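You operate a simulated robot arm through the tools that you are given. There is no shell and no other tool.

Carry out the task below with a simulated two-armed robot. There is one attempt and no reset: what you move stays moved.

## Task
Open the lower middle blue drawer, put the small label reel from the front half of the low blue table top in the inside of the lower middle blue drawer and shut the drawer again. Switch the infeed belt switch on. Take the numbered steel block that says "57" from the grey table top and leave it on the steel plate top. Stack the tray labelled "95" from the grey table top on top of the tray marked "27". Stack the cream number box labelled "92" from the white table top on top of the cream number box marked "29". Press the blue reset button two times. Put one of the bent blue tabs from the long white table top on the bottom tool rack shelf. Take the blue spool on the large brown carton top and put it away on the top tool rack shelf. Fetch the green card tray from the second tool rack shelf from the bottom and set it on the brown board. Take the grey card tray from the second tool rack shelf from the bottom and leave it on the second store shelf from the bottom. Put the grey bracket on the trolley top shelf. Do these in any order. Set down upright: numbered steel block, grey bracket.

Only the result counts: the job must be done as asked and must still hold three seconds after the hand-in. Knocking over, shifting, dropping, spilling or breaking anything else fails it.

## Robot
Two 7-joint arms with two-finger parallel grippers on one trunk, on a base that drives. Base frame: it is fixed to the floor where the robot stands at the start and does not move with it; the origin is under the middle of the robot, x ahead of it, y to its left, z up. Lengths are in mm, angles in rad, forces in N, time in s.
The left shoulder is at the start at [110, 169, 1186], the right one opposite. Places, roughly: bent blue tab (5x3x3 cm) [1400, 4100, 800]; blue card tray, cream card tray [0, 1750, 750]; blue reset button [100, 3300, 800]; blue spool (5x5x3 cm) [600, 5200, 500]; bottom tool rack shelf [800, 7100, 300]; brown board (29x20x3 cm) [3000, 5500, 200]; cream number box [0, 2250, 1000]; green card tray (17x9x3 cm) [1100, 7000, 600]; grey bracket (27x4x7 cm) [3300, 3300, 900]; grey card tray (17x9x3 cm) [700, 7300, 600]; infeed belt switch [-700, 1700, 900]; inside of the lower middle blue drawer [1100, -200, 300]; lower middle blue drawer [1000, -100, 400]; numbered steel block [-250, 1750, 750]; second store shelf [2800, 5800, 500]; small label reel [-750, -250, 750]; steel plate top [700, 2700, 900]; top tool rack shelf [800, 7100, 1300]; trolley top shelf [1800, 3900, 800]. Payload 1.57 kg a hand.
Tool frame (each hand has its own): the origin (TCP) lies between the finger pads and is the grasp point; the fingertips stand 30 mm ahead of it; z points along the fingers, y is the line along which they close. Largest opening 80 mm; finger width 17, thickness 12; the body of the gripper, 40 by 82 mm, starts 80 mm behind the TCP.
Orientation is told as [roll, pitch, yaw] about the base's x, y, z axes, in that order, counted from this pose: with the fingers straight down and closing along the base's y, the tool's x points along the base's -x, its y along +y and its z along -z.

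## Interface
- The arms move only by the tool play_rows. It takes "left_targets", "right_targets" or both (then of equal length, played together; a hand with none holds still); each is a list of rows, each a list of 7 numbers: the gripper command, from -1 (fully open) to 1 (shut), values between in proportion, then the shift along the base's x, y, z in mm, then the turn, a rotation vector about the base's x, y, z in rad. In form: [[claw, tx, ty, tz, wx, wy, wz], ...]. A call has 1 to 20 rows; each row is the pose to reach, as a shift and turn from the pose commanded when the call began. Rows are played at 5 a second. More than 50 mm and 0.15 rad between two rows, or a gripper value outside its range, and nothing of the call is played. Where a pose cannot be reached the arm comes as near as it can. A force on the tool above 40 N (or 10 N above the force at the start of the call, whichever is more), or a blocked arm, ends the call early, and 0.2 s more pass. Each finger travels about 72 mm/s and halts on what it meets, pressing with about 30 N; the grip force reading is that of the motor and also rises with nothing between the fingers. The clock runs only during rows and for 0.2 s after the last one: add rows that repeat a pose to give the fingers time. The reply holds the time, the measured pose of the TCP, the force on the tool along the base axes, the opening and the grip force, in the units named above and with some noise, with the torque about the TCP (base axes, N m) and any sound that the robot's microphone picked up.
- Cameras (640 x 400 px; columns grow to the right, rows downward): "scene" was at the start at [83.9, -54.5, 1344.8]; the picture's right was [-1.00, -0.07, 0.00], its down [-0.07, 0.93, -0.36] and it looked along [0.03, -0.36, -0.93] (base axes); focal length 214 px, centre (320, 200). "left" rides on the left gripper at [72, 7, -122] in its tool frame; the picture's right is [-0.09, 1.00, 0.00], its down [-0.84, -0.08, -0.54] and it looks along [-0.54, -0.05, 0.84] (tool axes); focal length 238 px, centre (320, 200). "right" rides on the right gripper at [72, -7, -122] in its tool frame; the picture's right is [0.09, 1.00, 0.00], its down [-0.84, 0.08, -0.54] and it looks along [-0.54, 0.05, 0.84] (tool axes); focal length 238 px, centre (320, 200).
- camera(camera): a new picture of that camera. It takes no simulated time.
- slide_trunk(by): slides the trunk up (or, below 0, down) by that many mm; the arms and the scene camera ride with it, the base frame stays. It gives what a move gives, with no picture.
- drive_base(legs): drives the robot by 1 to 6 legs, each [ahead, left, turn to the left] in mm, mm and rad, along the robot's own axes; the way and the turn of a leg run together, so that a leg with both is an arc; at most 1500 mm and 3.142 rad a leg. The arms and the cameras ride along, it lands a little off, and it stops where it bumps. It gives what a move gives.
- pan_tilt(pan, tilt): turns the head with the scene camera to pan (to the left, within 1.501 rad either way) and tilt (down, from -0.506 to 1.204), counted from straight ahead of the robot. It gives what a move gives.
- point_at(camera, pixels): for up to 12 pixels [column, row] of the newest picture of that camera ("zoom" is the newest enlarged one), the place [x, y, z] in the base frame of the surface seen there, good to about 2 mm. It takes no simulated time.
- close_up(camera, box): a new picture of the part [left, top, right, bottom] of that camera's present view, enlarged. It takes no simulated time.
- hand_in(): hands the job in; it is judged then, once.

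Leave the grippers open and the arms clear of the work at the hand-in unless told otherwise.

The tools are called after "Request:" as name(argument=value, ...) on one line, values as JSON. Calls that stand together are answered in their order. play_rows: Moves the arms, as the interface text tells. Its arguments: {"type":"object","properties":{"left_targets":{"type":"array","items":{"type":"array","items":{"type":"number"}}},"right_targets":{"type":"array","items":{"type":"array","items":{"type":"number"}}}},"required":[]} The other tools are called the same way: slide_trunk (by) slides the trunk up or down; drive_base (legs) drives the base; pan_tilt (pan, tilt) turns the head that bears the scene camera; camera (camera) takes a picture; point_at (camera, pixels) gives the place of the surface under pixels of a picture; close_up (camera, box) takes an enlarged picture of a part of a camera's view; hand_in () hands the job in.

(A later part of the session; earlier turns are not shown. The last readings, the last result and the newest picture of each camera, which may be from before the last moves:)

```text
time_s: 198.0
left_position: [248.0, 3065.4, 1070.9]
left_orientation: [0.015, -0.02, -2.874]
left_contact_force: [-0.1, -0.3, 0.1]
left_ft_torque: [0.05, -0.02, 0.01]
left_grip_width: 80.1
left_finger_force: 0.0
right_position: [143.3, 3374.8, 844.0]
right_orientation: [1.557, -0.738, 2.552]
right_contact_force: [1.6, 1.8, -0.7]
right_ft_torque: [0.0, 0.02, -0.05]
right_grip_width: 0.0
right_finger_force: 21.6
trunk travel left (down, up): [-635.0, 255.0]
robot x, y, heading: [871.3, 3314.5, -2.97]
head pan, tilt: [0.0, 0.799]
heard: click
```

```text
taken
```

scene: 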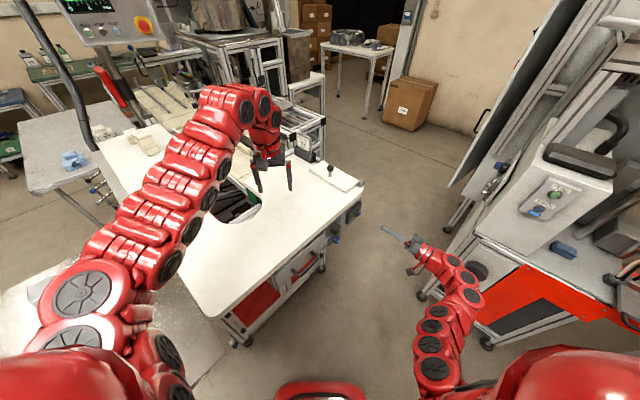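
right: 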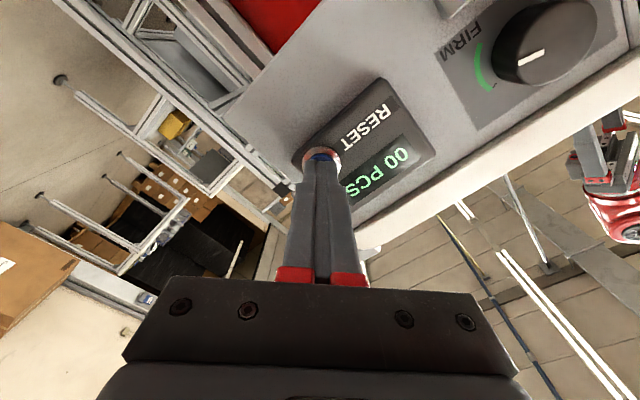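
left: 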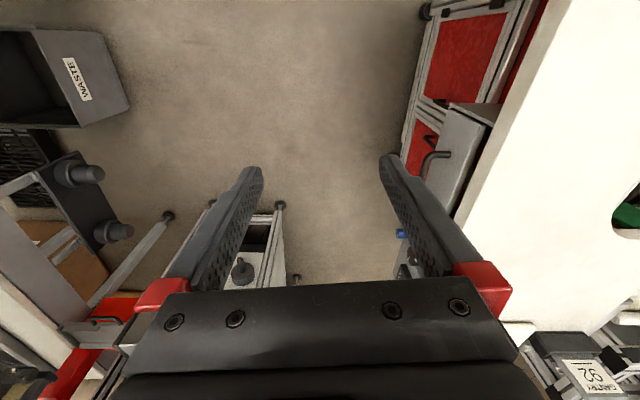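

A click: one press. I retract 20 mm, then press the second time and retract.

Request:
play_rows(right_targets=[[1, 5.5, 8.4, 0, 0, 0, 0], [1, 11, 16.7, 0, 0, 0, 0], [1, 11, 16.7, 0, 0, 0, 0]])

Request:
camera(camera="right")

Request:
play_rows(right_targets=[[1, -5.5, -8.4, 0, 0, 0, 0], [1, -9, -13.7, 0, 0, 0, 0], [1, -11, -16.7, 0, 0, 0, 0], [1, -11, -16.7, 0, 0, 0, 0]])

```text
time_s: 198.8
left_position: [246.8, 3065.1, 1069.9]
left_orientation: [0.015, -0.02, -2.874]
left_contact_force: [-0.1, -0.5, 0.6]
left_ft_torque: [0.0, -0.04, 0.01]
left_grip_width: 80.1
left_finger_force: 0.0
right_position: [154.9, 3392.8, 843.0]
right_orientation: [1.556, -0.739, 2.554]
right_contact_force: [-0.5, 0.4, 0.1]
right_ft_torque: [-0.02, 0.01, 0.04]
right_grip_width: 0.0
right_finger_force: 21.2
trunk travel left (down, up): [-635.0, 255.0]
robot x, y, heading: [869.9, 3314.3, -2.973]
head pan, tilt: [0.0, 0.799]
```

```text
taken
```

right: 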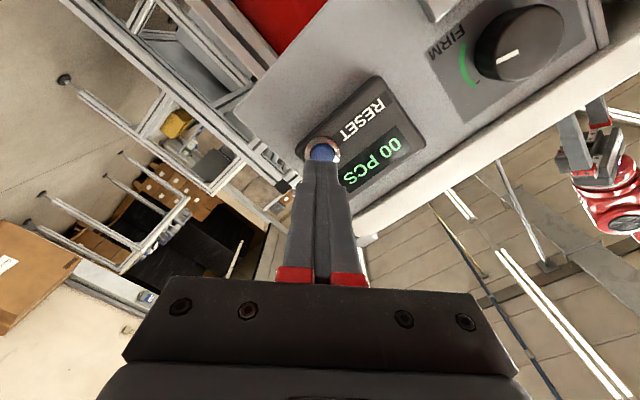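

```text
time_s: 199.8
left_position: [248.0, 3066.8, 1072.1]
left_orientation: [0.014, -0.019, -2.872]
left_contact_force: [0.1, -0.1, -0.3]
left_ft_torque: [0.0, 0.01, -0.01]
left_grip_width: 80.2
left_finger_force: 0.0
right_position: [145.3, 3375.8, 843.4]
right_orientation: [1.557, -0.741, 2.554]
right_contact_force: [1.0, 0.2, -1.5]
right_ft_torque: [0.02, 0.05, 0.05]
right_grip_width: 0.0
right_finger_force: 21.4
trunk travel left (down, up): [-635.0, 255.0]
robot x, y, heading: [875.1, 3312.5, -2.968]
head pan, tilt: [0.0, 0.799]
```

No click yet (2 mm shallower than before). I press 3 mm further.

Request:
play_rows(right_targets=[[1, -1.1, -1.7, 0, 0, 0, 0], [1, -1.9, -2.9, 0, 0, 0, 0], [1, -1.9, -2.9, 0, 0, 0, 0]])

```text
time_s: 200.6
left_position: [247.7, 3066.0, 1070.7]
left_orientation: [0.015, -0.019, -2.873]
left_contact_force: [0.6, -0.2, -0.1]
left_ft_torque: [0.01, 0.01, 0.0]
left_grip_width: 79.8
left_finger_force: 0.0
right_position: [142.3, 3373.0, 844.7]
right_orientation: [1.556, -0.741, 2.552]
right_contact_force: [4.3, 4.6, -1.4]
right_ft_torque: [0.05, -0.04, 0.04]
right_grip_width: 0.1
right_finger_force: 21.4
trunk travel left (down, up): [-635.0, 255.0]
robot x, y, heading: [865.9, 3310.9, -2.971]
head pan, tilt: [0.0, 0.799]
heard: click
```

Second click. Now retract straight out.

Request:
play_rows(right_targets=[[1, 11, 16.7, 0, 0, 0, 0], [1, 27, 42, 0, 0, 0, 0], [1, 44, 67, 0, 0, 0, 0], [1, 60, 92, 0, 0, 0, 0], [1, 60, 92, 0, 0, 0, 0]])

Request:
camera(camera="right")

```text
time_s: 201.8
left_position: [247.4, 3065.6, 1069.9]
left_orientation: [0.012, -0.017, -2.871]
left_contact_force: [-0.8, -0.1, 0.2]
left_ft_torque: [-0.03, 0.02, -0.02]
left_grip_width: 79.9
left_finger_force: 0.0
right_position: [202.4, 3463.0, 843.8]
right_orientation: [1.555, -0.739, 2.556]
right_contact_force: [0.2, -0.3, 0.9]
right_ft_torque: [0.01, -0.01, 0.03]
right_grip_width: 0.0
right_finger_force: 22.2
trunk travel left (down, up): [-635.0, 255.0]
robot x, y, heading: [867.2, 3313.1, -2.973]
head pan, tilt: [0.0, 0.799]
```

```text
taken
```

right: 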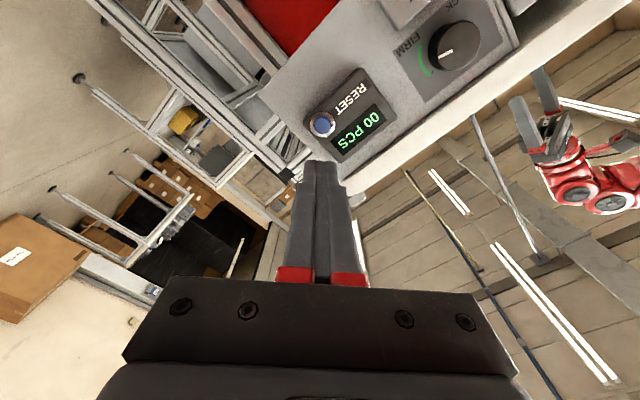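

Both presses done. I turn the right hand back to pointing down and raise the trunk.

Request:
play_rows(right_targets=[[1, 5, 8, 0, 0.1195, -0.0783, 0], [1, 10, 16, 0, 0.239, -0.1565, 0], [1, 10, 16, 0, 0.3584, -0.2348, 0], [1, 10, 16, 0, 0.4779, -0.3131, 0], [1, 10, 16, 0, 0.5974, -0.3914, 0], [1, 10, 16, 0, 0.7168, -0.4696, 0], [1, 10, 16, 0, 0.8363, -0.5479, 0], [1, 10, 16, 0, 0.9558, -0.6262, 0], [-0.25, 10, 16, 0, 1.0753, -0.7045, 0], [-0.25, 10, 16, 0, 1.1947, -0.7827, 0], [-0.25, 10, 16, 0, 1.314, -0.861, 0], [-0.25, 10, 16, 0, 1.314, -0.861, 0]])

Request:
slide_trunk(by=190)

Request:
drive_base(legs=[[0, 0, -0.77], [-800, 0, 0]])

Request:
pan_tilt(pan=-0.8, tilt=0.5)

Request:
camera(camera="scene")

```text
time_s: 204.4
left_position: [247.1, 3066.2, 1071.9]
left_orientation: [0.013, -0.017, -2.873]
left_contact_force: [-0.2, 0.6, 0.1]
left_ft_torque: [-0.01, -0.04, 0.04]
left_grip_width: 80.1
left_finger_force: 0.0
right_position: [214.3, 3480.8, 843.0]
right_orientation: [-0.019, -0.006, -2.983]
right_contact_force: [0.6, 0.1, -0.4]
right_ft_torque: [0.0, -0.01, -0.03]
right_grip_width: 49.9
right_finger_force: 0.1
trunk travel left (down, up): [-635.0, 255.0]
robot x, y, heading: [869.9, 3312.7, -2.971]
head pan, tilt: [0.0, 0.799]
```

```text
time_s: 206.5
left_position: [247.2, 3066.0, 1261.9]
left_orientation: [0.014, -0.02, -2.873]
left_contact_force: [-0.5, -0.1, 0.1]
left_ft_torque: [0.04, 0.04, -0.02]
left_grip_width: 80.0
left_finger_force: 0.0
right_position: [213.4, 3480.4, 1033.9]
right_orientation: [-0.018, -0.006, -2.98]
right_contact_force: [-1.3, -0.6, -0.7]
right_ft_torque: [0.03, 0.0, -0.04]
right_grip_width: 50.0
right_finger_force: 0.0
trunk travel left (down, up): [-825.0, 65.0]
robot x, y, heading: [872.0, 3313.3, -2.967]
head pan, tilt: [0.0, 0.799]
```

```text
time_s: 212.7
left_position: [891.6, 3122.5, 1260.1]
left_orientation: [0.015, -0.019, 2.645]
left_contact_force: [-0.7, -0.7, 0.7]
left_ft_torque: [-0.02, 0.01, -0.03]
left_grip_width: 80.0
left_finger_force: 0.1
right_position: [1154.1, 3445.7, 1032.4]
right_orientation: [-0.018, -0.004, 2.538]
right_contact_force: [0.0, -0.2, -0.4]
right_ft_torque: [-0.02, 0.0, 0.0]
right_grip_width: 50.1
right_finger_force: 0.1
trunk travel left (down, up): [-825.0, 65.0]
robot x, y, heading: [1512.4, 2870.1, 2.547]
head pan, tilt: [0.0, 0.799]
```

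```text
time_s: 213.9
left_position: [890.8, 3121.5, 1260.9]
left_orientation: [0.014, -0.019, 2.647]
left_contact_force: [-0.3, -0.7, 0.2]
left_ft_torque: [0.0, 0.01, -0.01]
left_grip_width: 79.9
left_finger_force: 0.1
right_position: [1154.5, 3446.2, 1033.0]
right_orientation: [-0.019, -0.004, 2.536]
right_contact_force: [-0.3, 0.4, -0.6]
right_ft_torque: [0.0, -0.01, 0.0]
right_grip_width: 50.0
right_finger_force: 0.0
trunk travel left (down, up): [-825.0, 65.0]
robot x, y, heading: [1510.1, 2867.4, 2.543]
head pan, tilt: [-0.799, 0.499]
```

```text
taken
```

scene: 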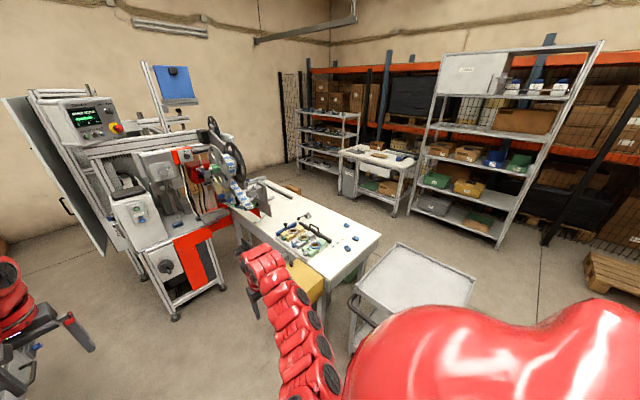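

Request:
close_up(camera="scene", box=[220, 60, 540, 260])

Request:
point_at(camera="scene", pixels=[[346, 226], [353, 238], [343, 248], [380, 234], [313, 300], [236, 205], [290, 185], [415, 275], [475, 280], [400, 245], [300, 160], [355, 165]])

```text
2.00 times, centred on (380, 160) of scene
```

zoom: 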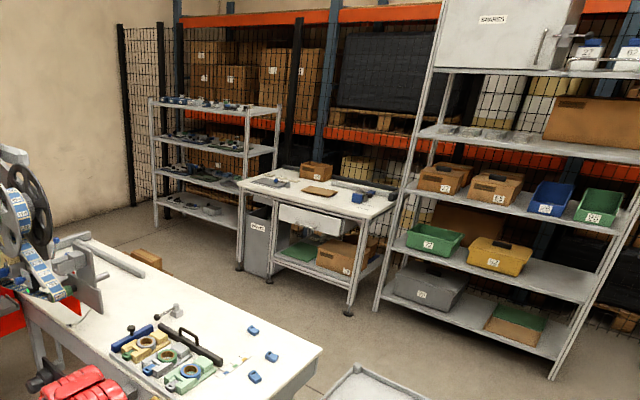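

```text
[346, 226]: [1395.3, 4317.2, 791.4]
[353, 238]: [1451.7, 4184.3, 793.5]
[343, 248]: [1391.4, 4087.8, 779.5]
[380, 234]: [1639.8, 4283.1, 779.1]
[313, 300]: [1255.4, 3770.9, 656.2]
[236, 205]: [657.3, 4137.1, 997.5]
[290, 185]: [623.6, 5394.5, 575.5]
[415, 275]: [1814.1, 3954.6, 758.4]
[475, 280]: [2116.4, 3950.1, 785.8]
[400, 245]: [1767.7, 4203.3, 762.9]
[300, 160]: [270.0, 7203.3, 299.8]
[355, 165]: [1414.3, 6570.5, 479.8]
```

Request:
point_at(camera="scene", pixels=[[356, 288], [352, 320], [402, 246], [474, 279], [370, 300], [430, 300], [250, 262], [300, 210], [278, 262], [270, 185], [575, 275], [545, 245]])

Request:
close_up(camera="scene", box=[320, 210, 400, 260])

```text
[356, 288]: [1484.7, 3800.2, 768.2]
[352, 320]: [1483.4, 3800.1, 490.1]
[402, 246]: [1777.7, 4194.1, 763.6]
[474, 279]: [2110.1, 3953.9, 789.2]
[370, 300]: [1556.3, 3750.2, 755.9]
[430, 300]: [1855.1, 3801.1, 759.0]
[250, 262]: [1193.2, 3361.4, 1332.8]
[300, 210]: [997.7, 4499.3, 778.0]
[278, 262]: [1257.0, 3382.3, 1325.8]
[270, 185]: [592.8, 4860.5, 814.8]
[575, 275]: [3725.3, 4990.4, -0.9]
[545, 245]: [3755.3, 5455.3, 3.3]
```

```text
8.00 times, centred on (360, 235) of scene
```

zoom: 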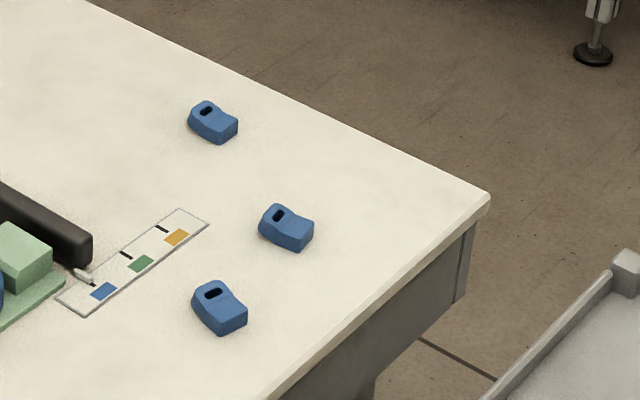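

Three blue tabs lie at the far right end of the long table; the trolley stands in front. I'll go around through the aisle to the table's far end: back up, turn right, drive along.

Request:
drive_base(legs=[[-400, 0, 0], [0, 0, -1.555], [1400, 0, 0], [430, 0, 0]])

Request:
pan_tilt(pan=0.5, tilt=0.5)

Request:
camera(camera="scene")

```text
time_s: 228.9
left_position: [2962.2, 4870.6, 1262.8]
left_orientation: [0.013, -0.02, 1.151]
left_contact_force: [0.0, -0.2, -1.1]
left_ft_torque: [0.02, 0.01, 0.01]
left_grip_width: 80.1
left_finger_force: 0.1
right_position: [3302.8, 4633.4, 1033.5]
right_orientation: [-0.019, -0.006, 1.042]
right_contact_force: [-0.1, 0.0, 0.3]
right_ft_torque: [-0.01, 0.0, 0.0]
right_grip_width: 49.9
right_finger_force: 0.0
trunk travel left (down, up): [-825.0, 65.0]
robot x, y, heading: [2755.8, 4233.5, 1.052]
head pan, tilt: [-0.799, 0.499]
```

```text
time_s: 230.3
left_position: [2960.9, 4870.1, 1260.9]
left_orientation: [0.013, -0.021, 1.152]
left_contact_force: [0.5, 1.0, 0.0]
left_ft_torque: [0.02, 0.0, -0.01]
left_grip_width: 79.9
left_finger_force: 0.1
right_position: [3303.5, 4634.4, 1033.4]
right_orientation: [-0.019, -0.005, 1.041]
right_contact_force: [0.3, -0.1, -1.0]
right_ft_torque: [-0.03, 0.01, -0.02]
right_grip_width: 49.8
right_finger_force: 0.1
trunk travel left (down, up): [-825.0, 65.0]
robot x, y, heading: [2757.4, 4235.3, 1.046]
head pan, tilt: [0.499, 0.499]
```

```text
taken
```

scene: 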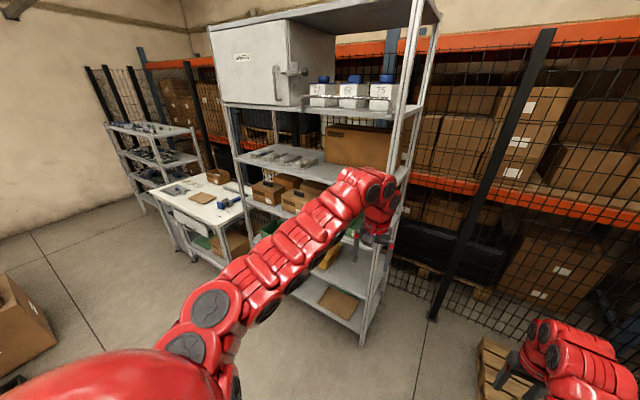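

Request:
point_at(camera="scene", pixels=[[20, 330], [5, 290], [50, 345], [170, 250], [120, 130], [240, 205], [365, 340], [330, 300], [340, 240]])

Request:
drive_base(legs=[[0, 0, 1.53]])

Request:
pan_tilt(pan=0.1, tilt=0.5)

Request:
camera(camera="scene")

```text
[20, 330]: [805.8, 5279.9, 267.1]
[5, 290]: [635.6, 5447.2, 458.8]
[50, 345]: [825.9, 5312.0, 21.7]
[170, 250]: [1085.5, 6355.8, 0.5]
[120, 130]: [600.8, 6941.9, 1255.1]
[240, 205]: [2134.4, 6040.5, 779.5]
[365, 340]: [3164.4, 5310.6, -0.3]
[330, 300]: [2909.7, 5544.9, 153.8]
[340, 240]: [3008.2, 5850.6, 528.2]
```

```text
time_s: 234.4
left_position: [2140.6, 4492.9, 1260.8]
left_orientation: [0.015, -0.02, 2.636]
left_contact_force: [-0.1, 0.3, 0.0]
left_ft_torque: [0.01, 0.0, 0.02]
left_grip_width: 80.1
left_finger_force: 0.0
right_position: [2404.6, 4813.4, 1034.1]
right_orientation: [-0.02, -0.005, 2.526]
right_contact_force: [0.7, -0.8, -0.5]
right_ft_torque: [0.01, -0.01, -0.01]
right_grip_width: 50.1
right_finger_force: 0.0
trunk travel left (down, up): [-825.0, 65.0]
robot x, y, heading: [2760.3, 4234.1, 2.531]
head pan, tilt: [0.499, 0.499]
```

```text
time_s: 235.2
left_position: [2139.6, 4492.6, 1261.4]
left_orientation: [0.016, -0.02, 2.636]
left_contact_force: [-0.6, -0.5, 1.0]
left_ft_torque: [-0.01, 0.0, 0.02]
left_grip_width: 80.0
left_finger_force: 0.1
right_position: [2405.4, 4811.9, 1033.3]
right_orientation: [-0.018, -0.006, 2.525]
right_contact_force: [0.2, -0.2, -0.1]
right_ft_torque: [-0.01, -0.01, -0.02]
right_grip_width: 50.2
right_finger_force: 0.0
trunk travel left (down, up): [-825.0, 65.0]
robot x, y, heading: [2758.3, 4233.0, 2.533]
head pan, tilt: [0.099, 0.499]
```

```text
taken
```

scene: 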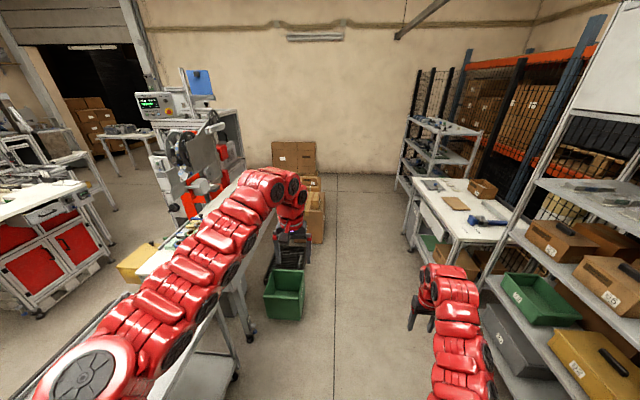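

Request:
point_at(camera="scene", pixels=[[285, 310], [303, 290], [270, 290], [265, 268], [315, 190], [315, 240], [295, 150], [310, 180], [430, 185], [445, 240], [410, 150]])

Request:
close_up(camera="scene", box=[250, 120, 350, 330])

Request:
close_up(camera="scene", box=[390, 90, 530, 260])

```text
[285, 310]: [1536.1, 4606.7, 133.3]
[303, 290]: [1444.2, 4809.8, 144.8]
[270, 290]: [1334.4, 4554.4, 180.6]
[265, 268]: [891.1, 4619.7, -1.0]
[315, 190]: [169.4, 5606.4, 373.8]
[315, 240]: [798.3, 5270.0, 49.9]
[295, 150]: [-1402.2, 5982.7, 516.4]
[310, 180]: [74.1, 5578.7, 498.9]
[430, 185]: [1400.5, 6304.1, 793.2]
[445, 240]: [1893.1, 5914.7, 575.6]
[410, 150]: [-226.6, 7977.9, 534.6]
```

```text
1.90 times, centred on (300, 225) of scene
```

zoom: 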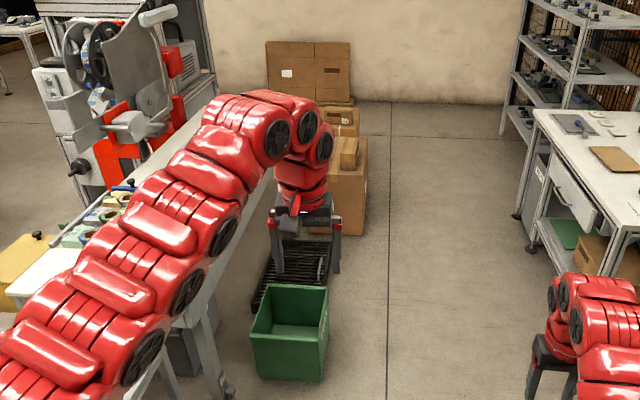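

```text
2.35 times, centred on (460, 175) of scene
```

zoom: 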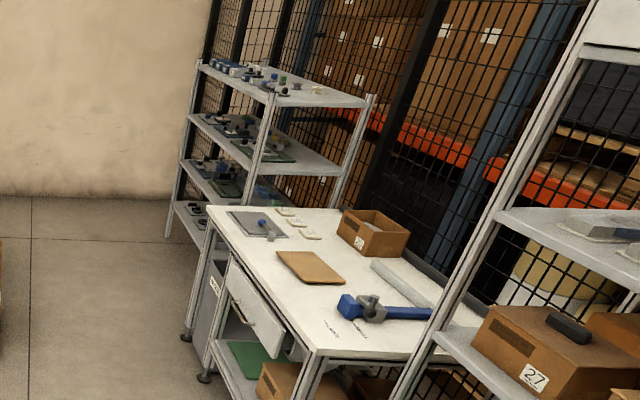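

I drive ahead and turn to face the end of the long table (a green floor bin stands at v≥1240, u≤4815, so I stay clear of it).

Request:
drive_base(legs=[[925, 60, 0], [0, 0, 1.6]])

Request:
pan_tilt(pan=-0.2, tilt=0.7)

Request:
camera(camera="scene")

Request:
camera(camera="right")

```text
time_s: 244.1
left_position: [1716.1, 4097.2, 1262.5]
left_orientation: [0.015, -0.019, -2.047]
left_contact_force: [-0.4, 0.1, 0.8]
left_ft_torque: [-0.01, -0.02, -0.04]
left_grip_width: 80.0
left_finger_force: 0.0
right_position: [1387.1, 4353.5, 1033.4]
right_orientation: [-0.021, -0.005, -2.156]
right_contact_force: [-0.1, -0.4, 0.2]
right_ft_torque: [0.0, -0.01, 0.03]
right_grip_width: 50.1
right_finger_force: 0.0
trunk travel left (down, up): [-825.0, 65.0]
robot x, y, heading: [1957.1, 4724.1, -2.15]
head pan, tilt: [0.099, 0.499]
```

```text
time_s: 244.9
left_position: [1714.9, 4096.9, 1260.2]
left_orientation: [0.013, -0.018, -2.048]
left_contact_force: [0.7, 1.2, 0.1]
left_ft_torque: [-0.01, -0.03, -0.02]
left_grip_width: 80.0
left_finger_force: 0.2
right_position: [1387.4, 4353.0, 1033.7]
right_orientation: [-0.018, -0.004, -2.156]
right_contact_force: [-0.2, 0.1, -0.3]
right_ft_torque: [-0.02, 0.03, 0.01]
right_grip_width: 49.9
right_finger_force: 0.0
trunk travel left (down, up): [-825.0, 65.0]
robot x, y, heading: [1957.6, 4724.6, -2.151]
head pan, tilt: [-0.201, 0.7]
```

```text
taken
```

scene: 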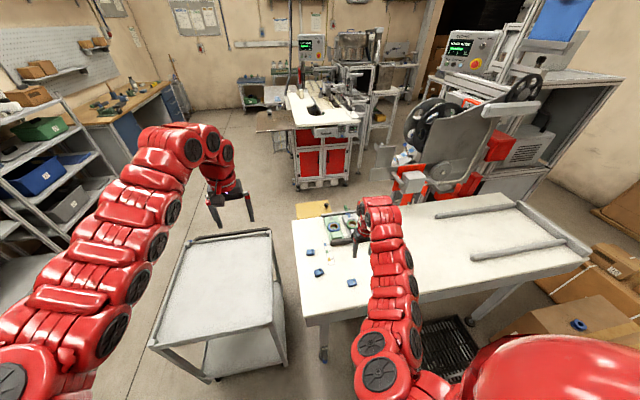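

```text
taken
```

right: 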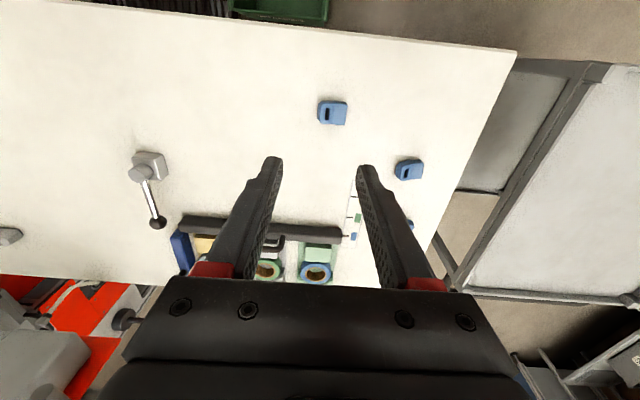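

T1 is at (332,112) in the right view. I measure it.

Request:
close_up(camera="right", box=[300, 85, 370, 140])

Request:
point_at(camera="right", pixels=[[318, 103], [346, 103], [345, 123], [320, 123], [332, 112], [325, 113], [340, 113], [332, 150]])

Request:
point_at(camera="scene", pixels=[[578, 325], [578, 330], [572, 325], [585, 326], [560, 315], [620, 330], [540, 325]])

```text
7.27 times, centred on (335, 112) of right
```

zoom: 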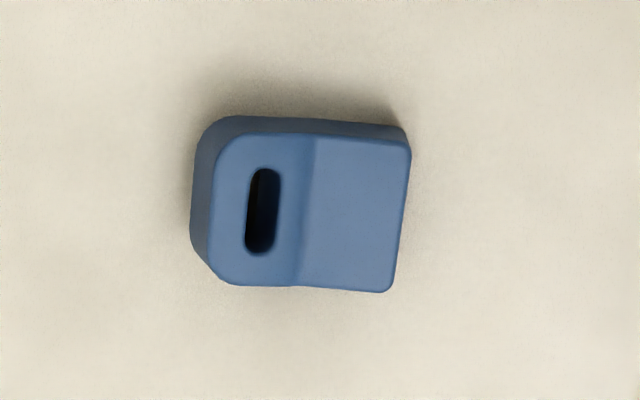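

```text
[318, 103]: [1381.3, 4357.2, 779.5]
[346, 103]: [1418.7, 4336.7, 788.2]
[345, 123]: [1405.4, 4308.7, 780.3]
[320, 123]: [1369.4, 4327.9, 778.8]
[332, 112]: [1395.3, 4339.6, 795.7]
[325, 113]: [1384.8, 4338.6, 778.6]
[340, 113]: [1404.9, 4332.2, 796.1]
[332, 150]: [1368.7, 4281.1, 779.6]
```

```text
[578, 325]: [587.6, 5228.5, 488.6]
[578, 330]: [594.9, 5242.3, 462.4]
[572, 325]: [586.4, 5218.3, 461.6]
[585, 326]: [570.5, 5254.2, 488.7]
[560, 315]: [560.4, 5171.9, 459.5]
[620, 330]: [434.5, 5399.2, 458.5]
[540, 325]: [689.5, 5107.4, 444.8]
```

T1 centre ≈(1396,4338), table z 779, tab top 796; the finger axis is already aligned. I lower the trunk and then go down on it.

Request:
slide_trunk(by=-150)

Request:
play_rows(right_targets=[[-0.8, 8, -14, 0, 0, 0, 0], [-0.8, 8, -14, -25, 0, 0, 0], [-0.8, 8, -14, -25, 0, 0, 0]])

Request:
camera(camera="right")

```text
time_s: 246.6
left_position: [1715.5, 4097.7, 1111.5]
left_orientation: [0.014, -0.018, -2.048]
left_contact_force: [-0.6, -1.1, -0.2]
left_ft_torque: [0.01, -0.01, 0.0]
left_grip_width: 80.3
left_finger_force: 0.0
right_position: [1388.4, 4353.3, 883.4]
right_orientation: [-0.019, -0.004, -2.156]
right_contact_force: [0.1, 0.0, -0.2]
right_ft_torque: [0.02, 0.0, 0.04]
right_grip_width: 50.2
right_finger_force: 0.1
trunk travel left (down, up): [-675.0, 215.0]
robot x, y, heading: [1954.4, 4723.0, -2.148]
head pan, tilt: [-0.201, 0.7]
```

```text
time_s: 247.4
left_position: [1716.8, 4097.2, 1110.0]
left_orientation: [0.014, -0.019, -2.047]
left_contact_force: [-0.3, 0.9, 0.5]
left_ft_torque: [-0.01, 0.02, -0.01]
left_grip_width: 79.9
left_finger_force: 0.0
right_position: [1396.5, 4339.8, 858.6]
right_orientation: [-0.021, -0.002, -2.155]
right_contact_force: [-0.6, 0.4, 0.1]
right_ft_torque: [0.04, 0.03, -0.02]
right_grip_width: 71.8
right_finger_force: 0.1
trunk travel left (down, up): [-675.0, 215.0]
robot x, y, heading: [1953.4, 4721.3, -2.146]
head pan, tilt: [-0.201, 0.7]
```

```text
taken
```

right: 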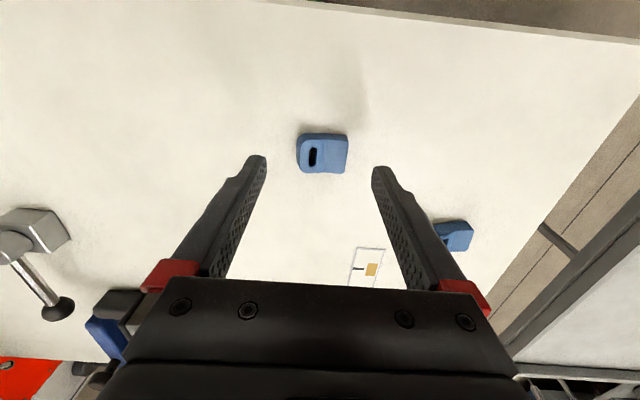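

Request:
play_rows(right_targets=[[-0.8, 0, 0, -20, 0, 0, 0], [-0.8, 0, 0, -38, 0, 0, 0], [-0.8, 0, 0, -46, 0, 0, 0], [-0.8, 0, 0, -46, 0, 0, 0]])

Request:
camera(camera="right")

```text
time_s: 248.4
left_position: [1716.4, 4097.6, 1111.0]
left_orientation: [0.013, -0.021, -2.049]
left_contact_force: [0.3, -0.4, 0.1]
left_ft_torque: [-0.02, 0.02, -0.01]
left_grip_width: 79.9
left_finger_force: 0.1
right_position: [1397.5, 4340.4, 813.6]
right_orientation: [-0.019, -0.007, -2.158]
right_contact_force: [-0.3, -0.9, 0.8]
right_ft_torque: [0.0, 0.0, 0.01]
right_grip_width: 72.2
right_finger_force: 0.2
trunk travel left (down, up): [-675.0, 215.0]
robot x, y, heading: [1957.5, 4720.9, -2.145]
head pan, tilt: [-0.201, 0.7]
```

```text
taken
```

right: 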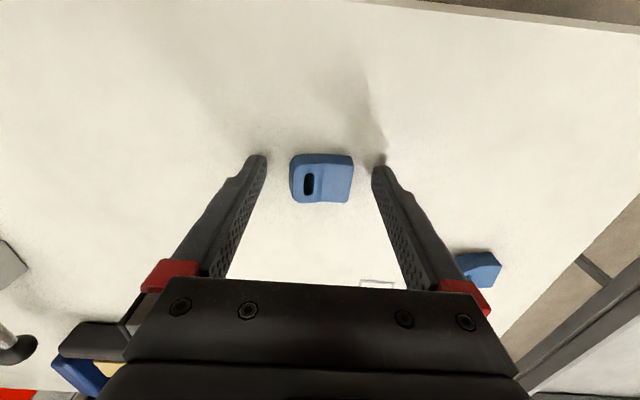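

Between the fingers. Close and lift.

Request:
play_rows(right_targets=[[0, 0, 0, -1, 0, 0, 0], [1, 0, 0, -1, 0, 0, 0], [1, 0, 0, -1, 0, 0, 0], [1, 0, 0, -1, 0, 0, 0], [1, 0, 0, 25, 0, 0, 0], [1, 0, 0, 70, 0, 0, 0], [1, 0, 0, 110, 0, 0, 0], [1, 0, 0, 110, 0, 0, 0]])

Request:
camera(camera="right")

```text
time_s: 250.2
left_position: [1716.3, 4097.2, 1109.8]
left_orientation: [0.015, -0.02, -2.047]
left_contact_force: [0.3, 0.5, -0.3]
left_ft_torque: [0.0, 0.02, 0.01]
left_grip_width: 80.0
left_finger_force: 0.2
right_position: [1393.2, 4339.7, 918.8]
right_orientation: [-0.017, -0.002, -2.156]
right_contact_force: [1.3, 0.2, 0.2]
right_ft_torque: [-0.01, 0.0, 0.0]
right_grip_width: 40.2
right_finger_force: 30.4
right hand out of reach, approached as far as the arm can: row 7, 8
trunk travel left (down, up): [-675.0, 215.0]
robot x, y, heading: [1956.6, 4726.2, -2.145]
head pan, tilt: [-0.201, 0.7]
```

```text
taken
```

right: 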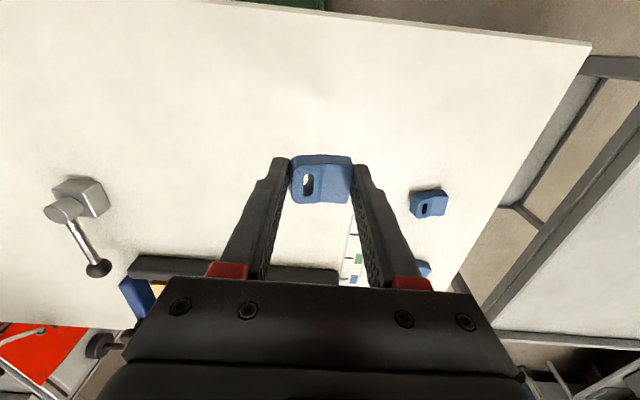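

The tab is held. Next the blue spool on the large carton. I back up and slide to my right (v+) to face the carton.

Request:
drive_base(legs=[[-305, 0, 0], [0, -1300, 0]])

Request:
pan_tilt(pan=0, tilt=0.7)

Request:
camera(camera="scene")

```text
time_s: 258.3
left_position: [792.0, 5082.0, 1110.8]
left_orientation: [0.014, -0.019, -2.087]
left_contact_force: [0.1, 0.6, -0.4]
left_ft_torque: [-0.03, -0.01, -0.01]
left_grip_width: 80.2
left_finger_force: 0.1
right_position: [481.6, 5336.6, 919.5]
right_orientation: [-0.019, -0.005, -2.195]
right_contact_force: [0.5, 0.4, 1.4]
right_ft_torque: [0.02, 0.0, 0.01]
right_grip_width: 40.4
right_finger_force: 30.3
trunk travel left (down, up): [-675.0, 215.0]
robot x, y, heading: [1053.6, 5697.7, -2.184]
head pan, tilt: [-0.201, 0.7]
```

```text
time_s: 259.1
left_position: [793.4, 5081.5, 1110.4]
left_orientation: [0.016, -0.02, -2.087]
left_contact_force: [-0.3, -0.1, -0.4]
left_ft_torque: [-0.02, 0.03, 0.0]
left_grip_width: 80.1
left_finger_force: 0.0
right_position: [482.4, 5336.4, 919.4]
right_orientation: [-0.02, -0.004, -2.196]
right_contact_force: [-0.4, 0.5, -0.1]
right_ft_torque: [0.02, 0.0, 0.02]
right_grip_width: 40.6
right_finger_force: 29.8
trunk travel left (down, up): [-675.0, 215.0]
robot x, y, heading: [1058.9, 5694.6, -2.189]
head pan, tilt: [0.0, 0.7]
```

```text
taken
```

scene: 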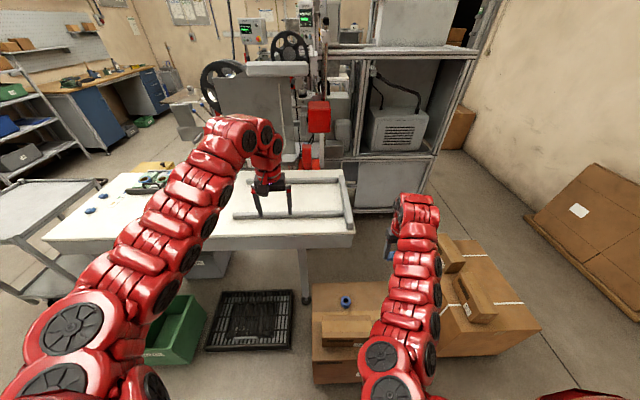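

Request:
close_up(camera="scene", box=[290, 230, 550, 390])

Request:
close_up(camera="scene", box=[325, 285, 365, 315])

Request:
point_at(camera="zoom", pixels=[[320, 200], [320, 250], [260, 250], [390, 250], [320, 160], [320, 320]])

Request:
point_at(camera="scene", pixels=[[313, 285], [312, 355], [360, 365], [322, 320], [360, 320], [322, 340], [460, 240], [535, 325], [440, 360], [480, 300], [380, 285]])

```text
2.46 times, centred on (420, 310) of scene
```

zoom: 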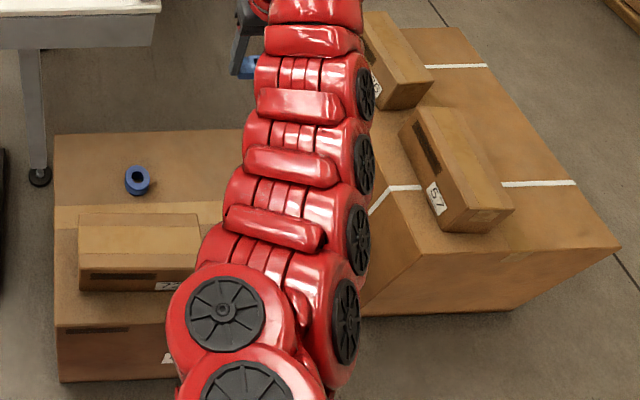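

```text
13.33 times, centred on (345, 300) of scene
```

zoom: 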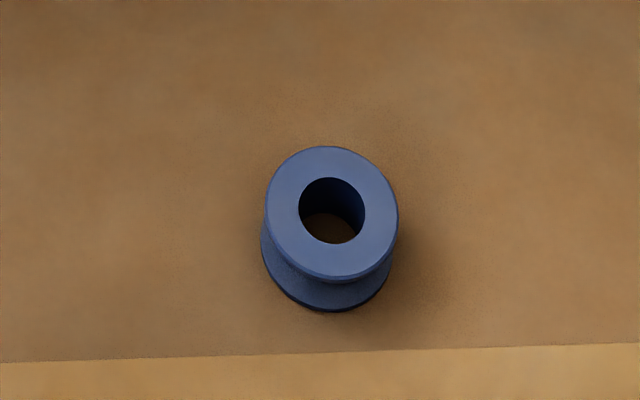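

```text
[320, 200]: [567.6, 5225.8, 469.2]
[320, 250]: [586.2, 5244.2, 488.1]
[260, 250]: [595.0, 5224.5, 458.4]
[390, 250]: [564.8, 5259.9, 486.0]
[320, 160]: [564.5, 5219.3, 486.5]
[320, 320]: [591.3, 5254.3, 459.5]
```

```text
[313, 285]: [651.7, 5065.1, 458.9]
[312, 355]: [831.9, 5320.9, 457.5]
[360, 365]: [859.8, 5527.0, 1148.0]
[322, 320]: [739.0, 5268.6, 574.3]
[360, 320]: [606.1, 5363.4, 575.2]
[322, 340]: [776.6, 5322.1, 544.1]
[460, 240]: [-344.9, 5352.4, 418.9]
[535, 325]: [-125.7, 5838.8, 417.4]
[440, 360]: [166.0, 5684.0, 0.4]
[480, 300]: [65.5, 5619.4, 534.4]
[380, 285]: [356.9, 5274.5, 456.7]
```

Spool centre ≈(574,5237), top 487.5, ⌀50. A small box (top z 575) lies between me and it, so I descend vertically. I drive 100 ahead and 250 right, then lower the trunk.

Request:
drive_base(legs=[[90, -250, 0.03]])

Request:
slide_trunk(by=-160)

Request:
camera(camera="left")

Request:
camera(camera="scene")

```text
time_s: 261.0
left_position: [545.8, 5142.2, 1112.6]
left_orientation: [0.014, -0.019, -2.057]
left_contact_force: [0.1, 0.0, 0.3]
left_ft_torque: [0.02, 0.0, 0.01]
left_grip_width: 80.0
left_finger_force: 0.0
right_position: [228.4, 5388.9, 918.6]
right_orientation: [-0.02, -0.003, -2.167]
right_contact_force: [0.1, 0.7, -0.3]
right_ft_torque: [-0.01, 0.0, -0.02]
right_grip_width: 40.3
right_finger_force: 30.2
trunk travel left (down, up): [-675.0, 215.0]
robot x, y, heading: [794.3, 5768.7, -2.162]
head pan, tilt: [0.0, 0.7]
```

```text
time_s: 262.8
left_position: [546.2, 5142.5, 950.7]
left_orientation: [0.013, -0.019, -2.058]
left_contact_force: [0.3, 1.0, 0.8]
left_ft_torque: [-0.02, 0.0, 0.01]
left_grip_width: 80.0
left_finger_force: 0.1
right_position: [226.7, 5388.6, 759.6]
right_orientation: [-0.019, -0.004, -2.167]
right_contact_force: [-1.0, -0.5, -0.1]
right_ft_torque: [-0.01, 0.0, 0.01]
right_grip_width: 40.3
right_finger_force: 29.9
trunk travel left (down, up): [-515.0, 375.0]
robot x, y, heading: [796.2, 5765.3, -2.16]
head pan, tilt: [0.0, 0.7]
```

```text
taken
```

left: 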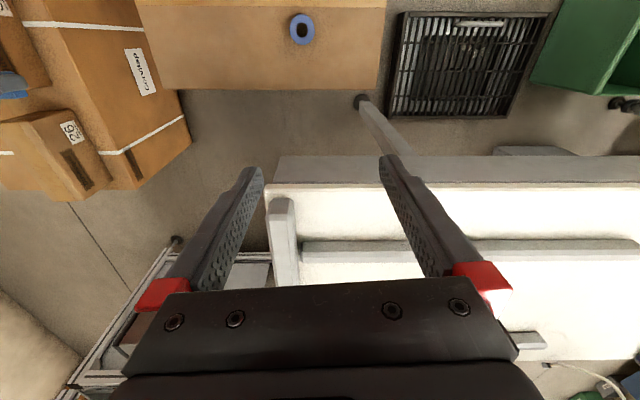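

```text
taken
```

scene: 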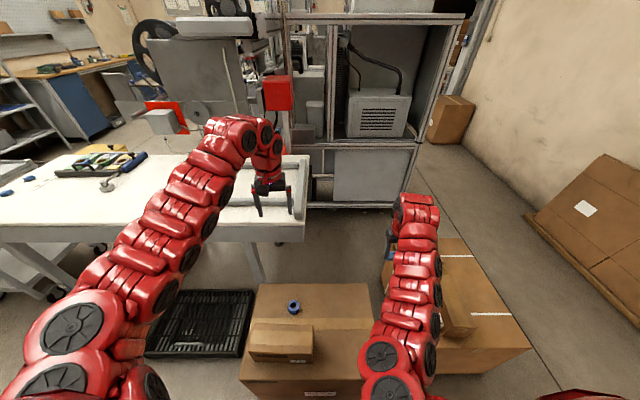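

Request:
point_at(camera="left", pixels=[[291, 30], [313, 28], [302, 16], [302, 42], [302, 27]])

Request:
play_rows(left_targets=[[-1, 9, 32, -30, 0, 0, 0], [-1, 18, 64, -60, 0, 0, 0], [-1, 27, 95, -100, 0, 0, 0], [-1, 27, 95, -145, 0, 0, 0], [-1, 27, 95, -190, 0, 0, 0], [-1, 27, 95, -230, 0, 0, 0], [-1, 27, 95, -270, 0, 0, 0], [-1, 27, 95, -270, 0, 0, 0]])

Request:
camera(camera="left")

```text
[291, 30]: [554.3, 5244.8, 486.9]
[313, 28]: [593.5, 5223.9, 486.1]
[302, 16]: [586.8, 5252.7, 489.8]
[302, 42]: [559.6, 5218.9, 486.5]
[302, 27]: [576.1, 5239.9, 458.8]
```

```text
refused: row 3 steps farther than a row can; nothing moved
```

```text
taken
```

left: 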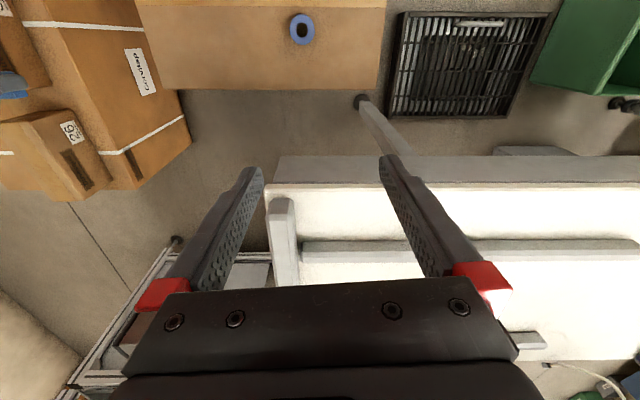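

Request:
play_rows(left_targets=[[-1, 9, 31, -25, 0, 0, 0], [-1, 18, 62, -50, 0, 0, 0], [-1, 27.5, 93, -75, 0, 0, 0], [-1, 27.5, 93, -120, 0, 0, 0], [-1, 27.5, 93, -165, 0, 0, 0], [-1, 27.5, 93, -210, 0, 0, 0], [-1, 27.5, 93, -255, 0, 0, 0], [-1, 27.5, 93, -300, 0, 0, 0], [-1, 27.5, 93, -345, 0, 0, 0], [-1, 27.5, 93, -370, 0, 0, 0], [-1, 27.5, 93, -370, 0, 0, 0]])

Request:
camera(camera="left")

```text
time_s: 265.2
left_position: [554.0, 5168.9, 923.0]
left_orientation: [0.013, -0.016, -2.058]
left_contact_force: [-1.1, -0.6, 0.0]
left_ft_torque: [0.01, 0.0, -0.01]
left_grip_width: 79.9
left_finger_force: 0.1
left hand out of reach, approached as far as the arm can: row 1, 2, 3, 4, 5, 6, 7, 8, 9, 10, 11
right_position: [228.8, 5389.1, 758.8]
right_orientation: [-0.021, -0.003, -2.166]
right_contact_force: [-0.4, -0.2, 0.0]
right_ft_torque: [-0.03, -0.05, 0.0]
right_grip_width: 40.1
right_finger_force: 29.6
trunk travel left (down, up): [-515.0, 375.0]
robot x, y, heading: [793.1, 5766.9, -2.162]
head pan, tilt: [0.0, 0.7]
```

```text
taken
```

left: 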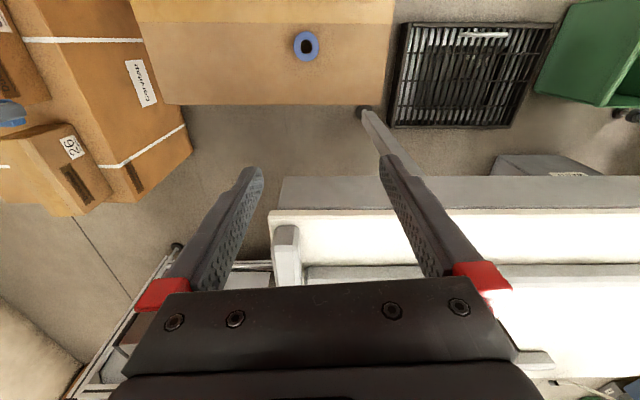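

The arm got stuck near its inner limit. I go straight down first, then across.

Request:
play_rows(left_targets=[[-1, 0, 0, -40, 0, 0, 0], [-1, 0, 0, -85, 0, 0, 0], [-1, 0, 0, -130, 0, 0, 0], [-1, 0, 0, -175, 0, 0, 0], [-1, 0, 0, -175, 0, 0, 0]])

```text
time_s: 266.4
left_position: [566.3, 5151.6, 761.4]
left_orientation: [0.013, -0.017, -2.057]
left_contact_force: [0.5, -0.1, 1.2]
left_ft_torque: [-0.06, 0.0, -0.02]
left_grip_width: 79.8
left_finger_force: 0.1
left hand out of reach, approached as far as the arm can: row 1, 2, 3, 4, 5
right_position: [229.0, 5389.5, 759.3]
right_orientation: [-0.019, -0.004, -2.168]
right_contact_force: [-0.5, 0.3, 0.2]
right_ft_torque: [-0.02, 0.0, 0.02]
right_grip_width: 40.1
right_finger_force: 30.2
trunk travel left (down, up): [-515.0, 375.0]
robot x, y, heading: [797.8, 5769.6, -2.166]
head pan, tilt: [0.0, 0.7]
```

Request:
play_rows(left_targets=[[-1, 2, 27, -10, 0, 0, 0], [-1, 5, 55, -30, 0, 0, 0], [-1, 7.4, 83, -50, 0, 0, 0], [-1, 7.4, 83, -90, 0, 0, 0], [-1, 7.4, 83, -90, 0, 0, 0]])

Request:
camera(camera="left")

Request:
camera(camera="scene")

```text
time_s: 267.6
left_position: [575.3, 5231.8, 672.6]
left_orientation: [0.014, -0.019, -2.06]
left_contact_force: [0.1, 0.7, -0.1]
left_ft_torque: [0.0, 0.03, 0.01]
left_grip_width: 79.7
left_finger_force: 0.1
left hand out of reach, approached as far as the arm can: row 1, 2
right_position: [226.4, 5389.3, 760.3]
right_orientation: [-0.02, -0.005, -2.169]
right_contact_force: [0.3, 0.4, 0.0]
right_ft_torque: [0.0, -0.03, -0.01]
right_grip_width: 40.2
right_finger_force: 30.5
trunk travel left (down, up): [-515.0, 375.0]
robot x, y, heading: [792.1, 5764.0, -2.155]
head pan, tilt: [0.0, 0.7]
```

```text
taken
```

left: 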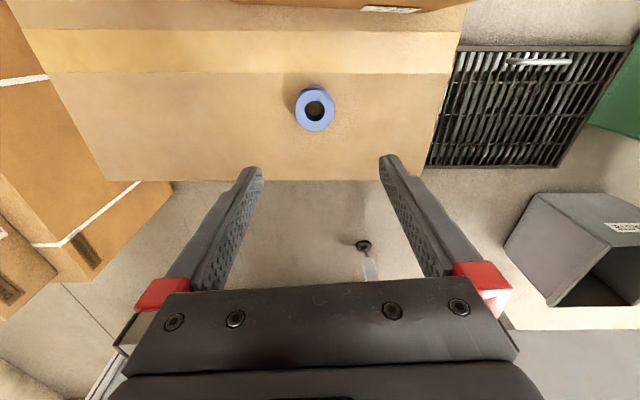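

```text
taken
```

scene: 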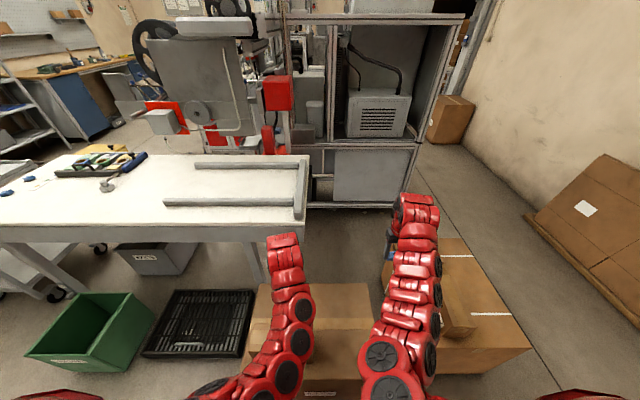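

Request:
point_at(camera="left", pixels=[[299, 107], [331, 107], [315, 92], [315, 128], [315, 109], [320, 40], [250, 30]])

```text
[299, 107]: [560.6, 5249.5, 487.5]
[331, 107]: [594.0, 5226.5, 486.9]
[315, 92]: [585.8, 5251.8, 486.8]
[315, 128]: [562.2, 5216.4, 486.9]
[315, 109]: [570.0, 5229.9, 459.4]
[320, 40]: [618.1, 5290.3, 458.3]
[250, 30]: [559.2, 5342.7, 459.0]
```

Request:
slide_trunk(by=-80)

Request:
play_rows(left_targets=[[-1, 0.5, 4, -35, 0, 0, 0], [-1, 0.5, 4, -65, 0, 0, 0], [-1, 0.5, 4, -85, 0, 0, 0], [-1, 0.5, 4, -98, 0, 0, 0], [-1, 0.5, 4, -98, 0, 0, 0]])

Request:
camera(camera="left")

```text
time_s: 268.8
left_position: [575.7, 5231.8, 593.1]
left_orientation: [0.014, -0.02, -2.058]
left_contact_force: [-0.2, 0.2, 0.2]
left_ft_torque: [0.02, -0.01, -0.02]
left_grip_width: 80.2
left_finger_force: 0.1
right_position: [229.2, 5390.5, 679.9]
right_orientation: [-0.018, -0.004, -2.167]
right_contact_force: [0.2, -0.6, 0.0]
right_ft_torque: [-0.03, -0.01, 0.0]
right_grip_width: 40.1
right_finger_force: 29.8
trunk travel left (down, up): [-435.0, 455.0]
robot x, y, heading: [792.7, 5765.3, -2.156]
head pan, tilt: [0.0, 0.7]
```

```text
time_s: 270.0
left_position: [575.4, 5235.1, 492.1]
left_orientation: [0.015, -0.019, -2.056]
left_contact_force: [0.1, 0.3, -0.5]
left_ft_torque: [0.02, 0.01, 0.02]
left_grip_width: 79.9
left_finger_force: 0.0
right_position: [228.6, 5389.1, 678.8]
right_orientation: [-0.019, -0.004, -2.167]
right_contact_force: [0.4, 0.2, 1.4]
right_ft_torque: [-0.01, -0.02, -0.02]
right_grip_width: 40.2
right_finger_force: 30.2
trunk travel left (down, up): [-435.0, 455.0]
robot x, y, heading: [790.9, 5764.7, -2.163]
head pan, tilt: [0.0, 0.7]
```

```text
taken
```

left: 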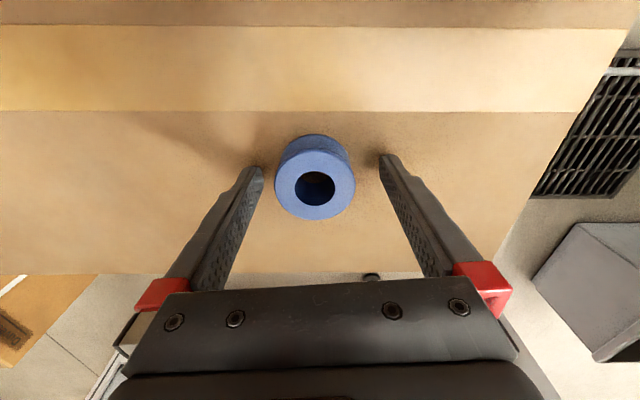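

The spool is centred between the fingers. Close and lift.

Request:
play_rows(left_targets=[[0, 0, 0, 0, 0, 0, 0], [1, 0, 0, 0, 0, 0, 0], [1, 0, 0, 0, 0, 0, 0], [1, 0, 0, 25, 0, 0, 0], [1, 0, 0, 70, 0, 0, 0], [1, 0, 0, 115, 0, 0, 0], [1, 0, 0, 115, 0, 0, 0]])

Request:
slide_trunk(by=300)

Request:
camera(camera="left")

```text
time_s: 271.6
left_position: [576.2, 5234.9, 611.3]
left_orientation: [0.013, -0.018, -2.06]
left_contact_force: [0.3, 0.1, 0.0]
left_ft_torque: [-0.03, 0.01, 0.0]
left_grip_width: 48.4
left_finger_force: 29.8
right_position: [227.2, 5388.4, 679.4]
right_orientation: [-0.02, -0.002, -2.169]
right_contact_force: [0.9, -0.3, 0.1]
right_ft_torque: [0.03, 0.0, 0.0]
right_grip_width: 40.4
right_finger_force: 29.8
trunk travel left (down, up): [-435.0, 455.0]
robot x, y, heading: [794.9, 5765.4, -2.157]
head pan, tilt: [0.0, 0.7]
```

```text
time_s: 274.6
left_position: [574.7, 5234.4, 910.5]
left_orientation: [0.015, -0.02, -2.058]
left_contact_force: [0.4, 0.2, -0.2]
left_ft_torque: [-0.01, 0.0, -0.02]
left_grip_width: 48.4
left_finger_force: 30.3
right_position: [227.9, 5389.4, 979.3]
right_orientation: [-0.019, -0.004, -2.169]
right_contact_force: [-0.1, -0.2, -0.3]
right_ft_torque: [-0.02, -0.03, -0.02]
right_grip_width: 40.2
right_finger_force: 30.3
trunk travel left (down, up): [-735.0, 155.0]
robot x, y, heading: [792.1, 5762.2, -2.16]
head pan, tilt: [0.0, 0.7]
```

```text
taken
```

left: 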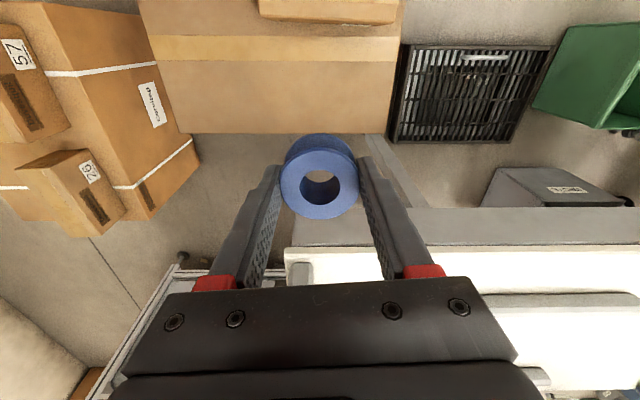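

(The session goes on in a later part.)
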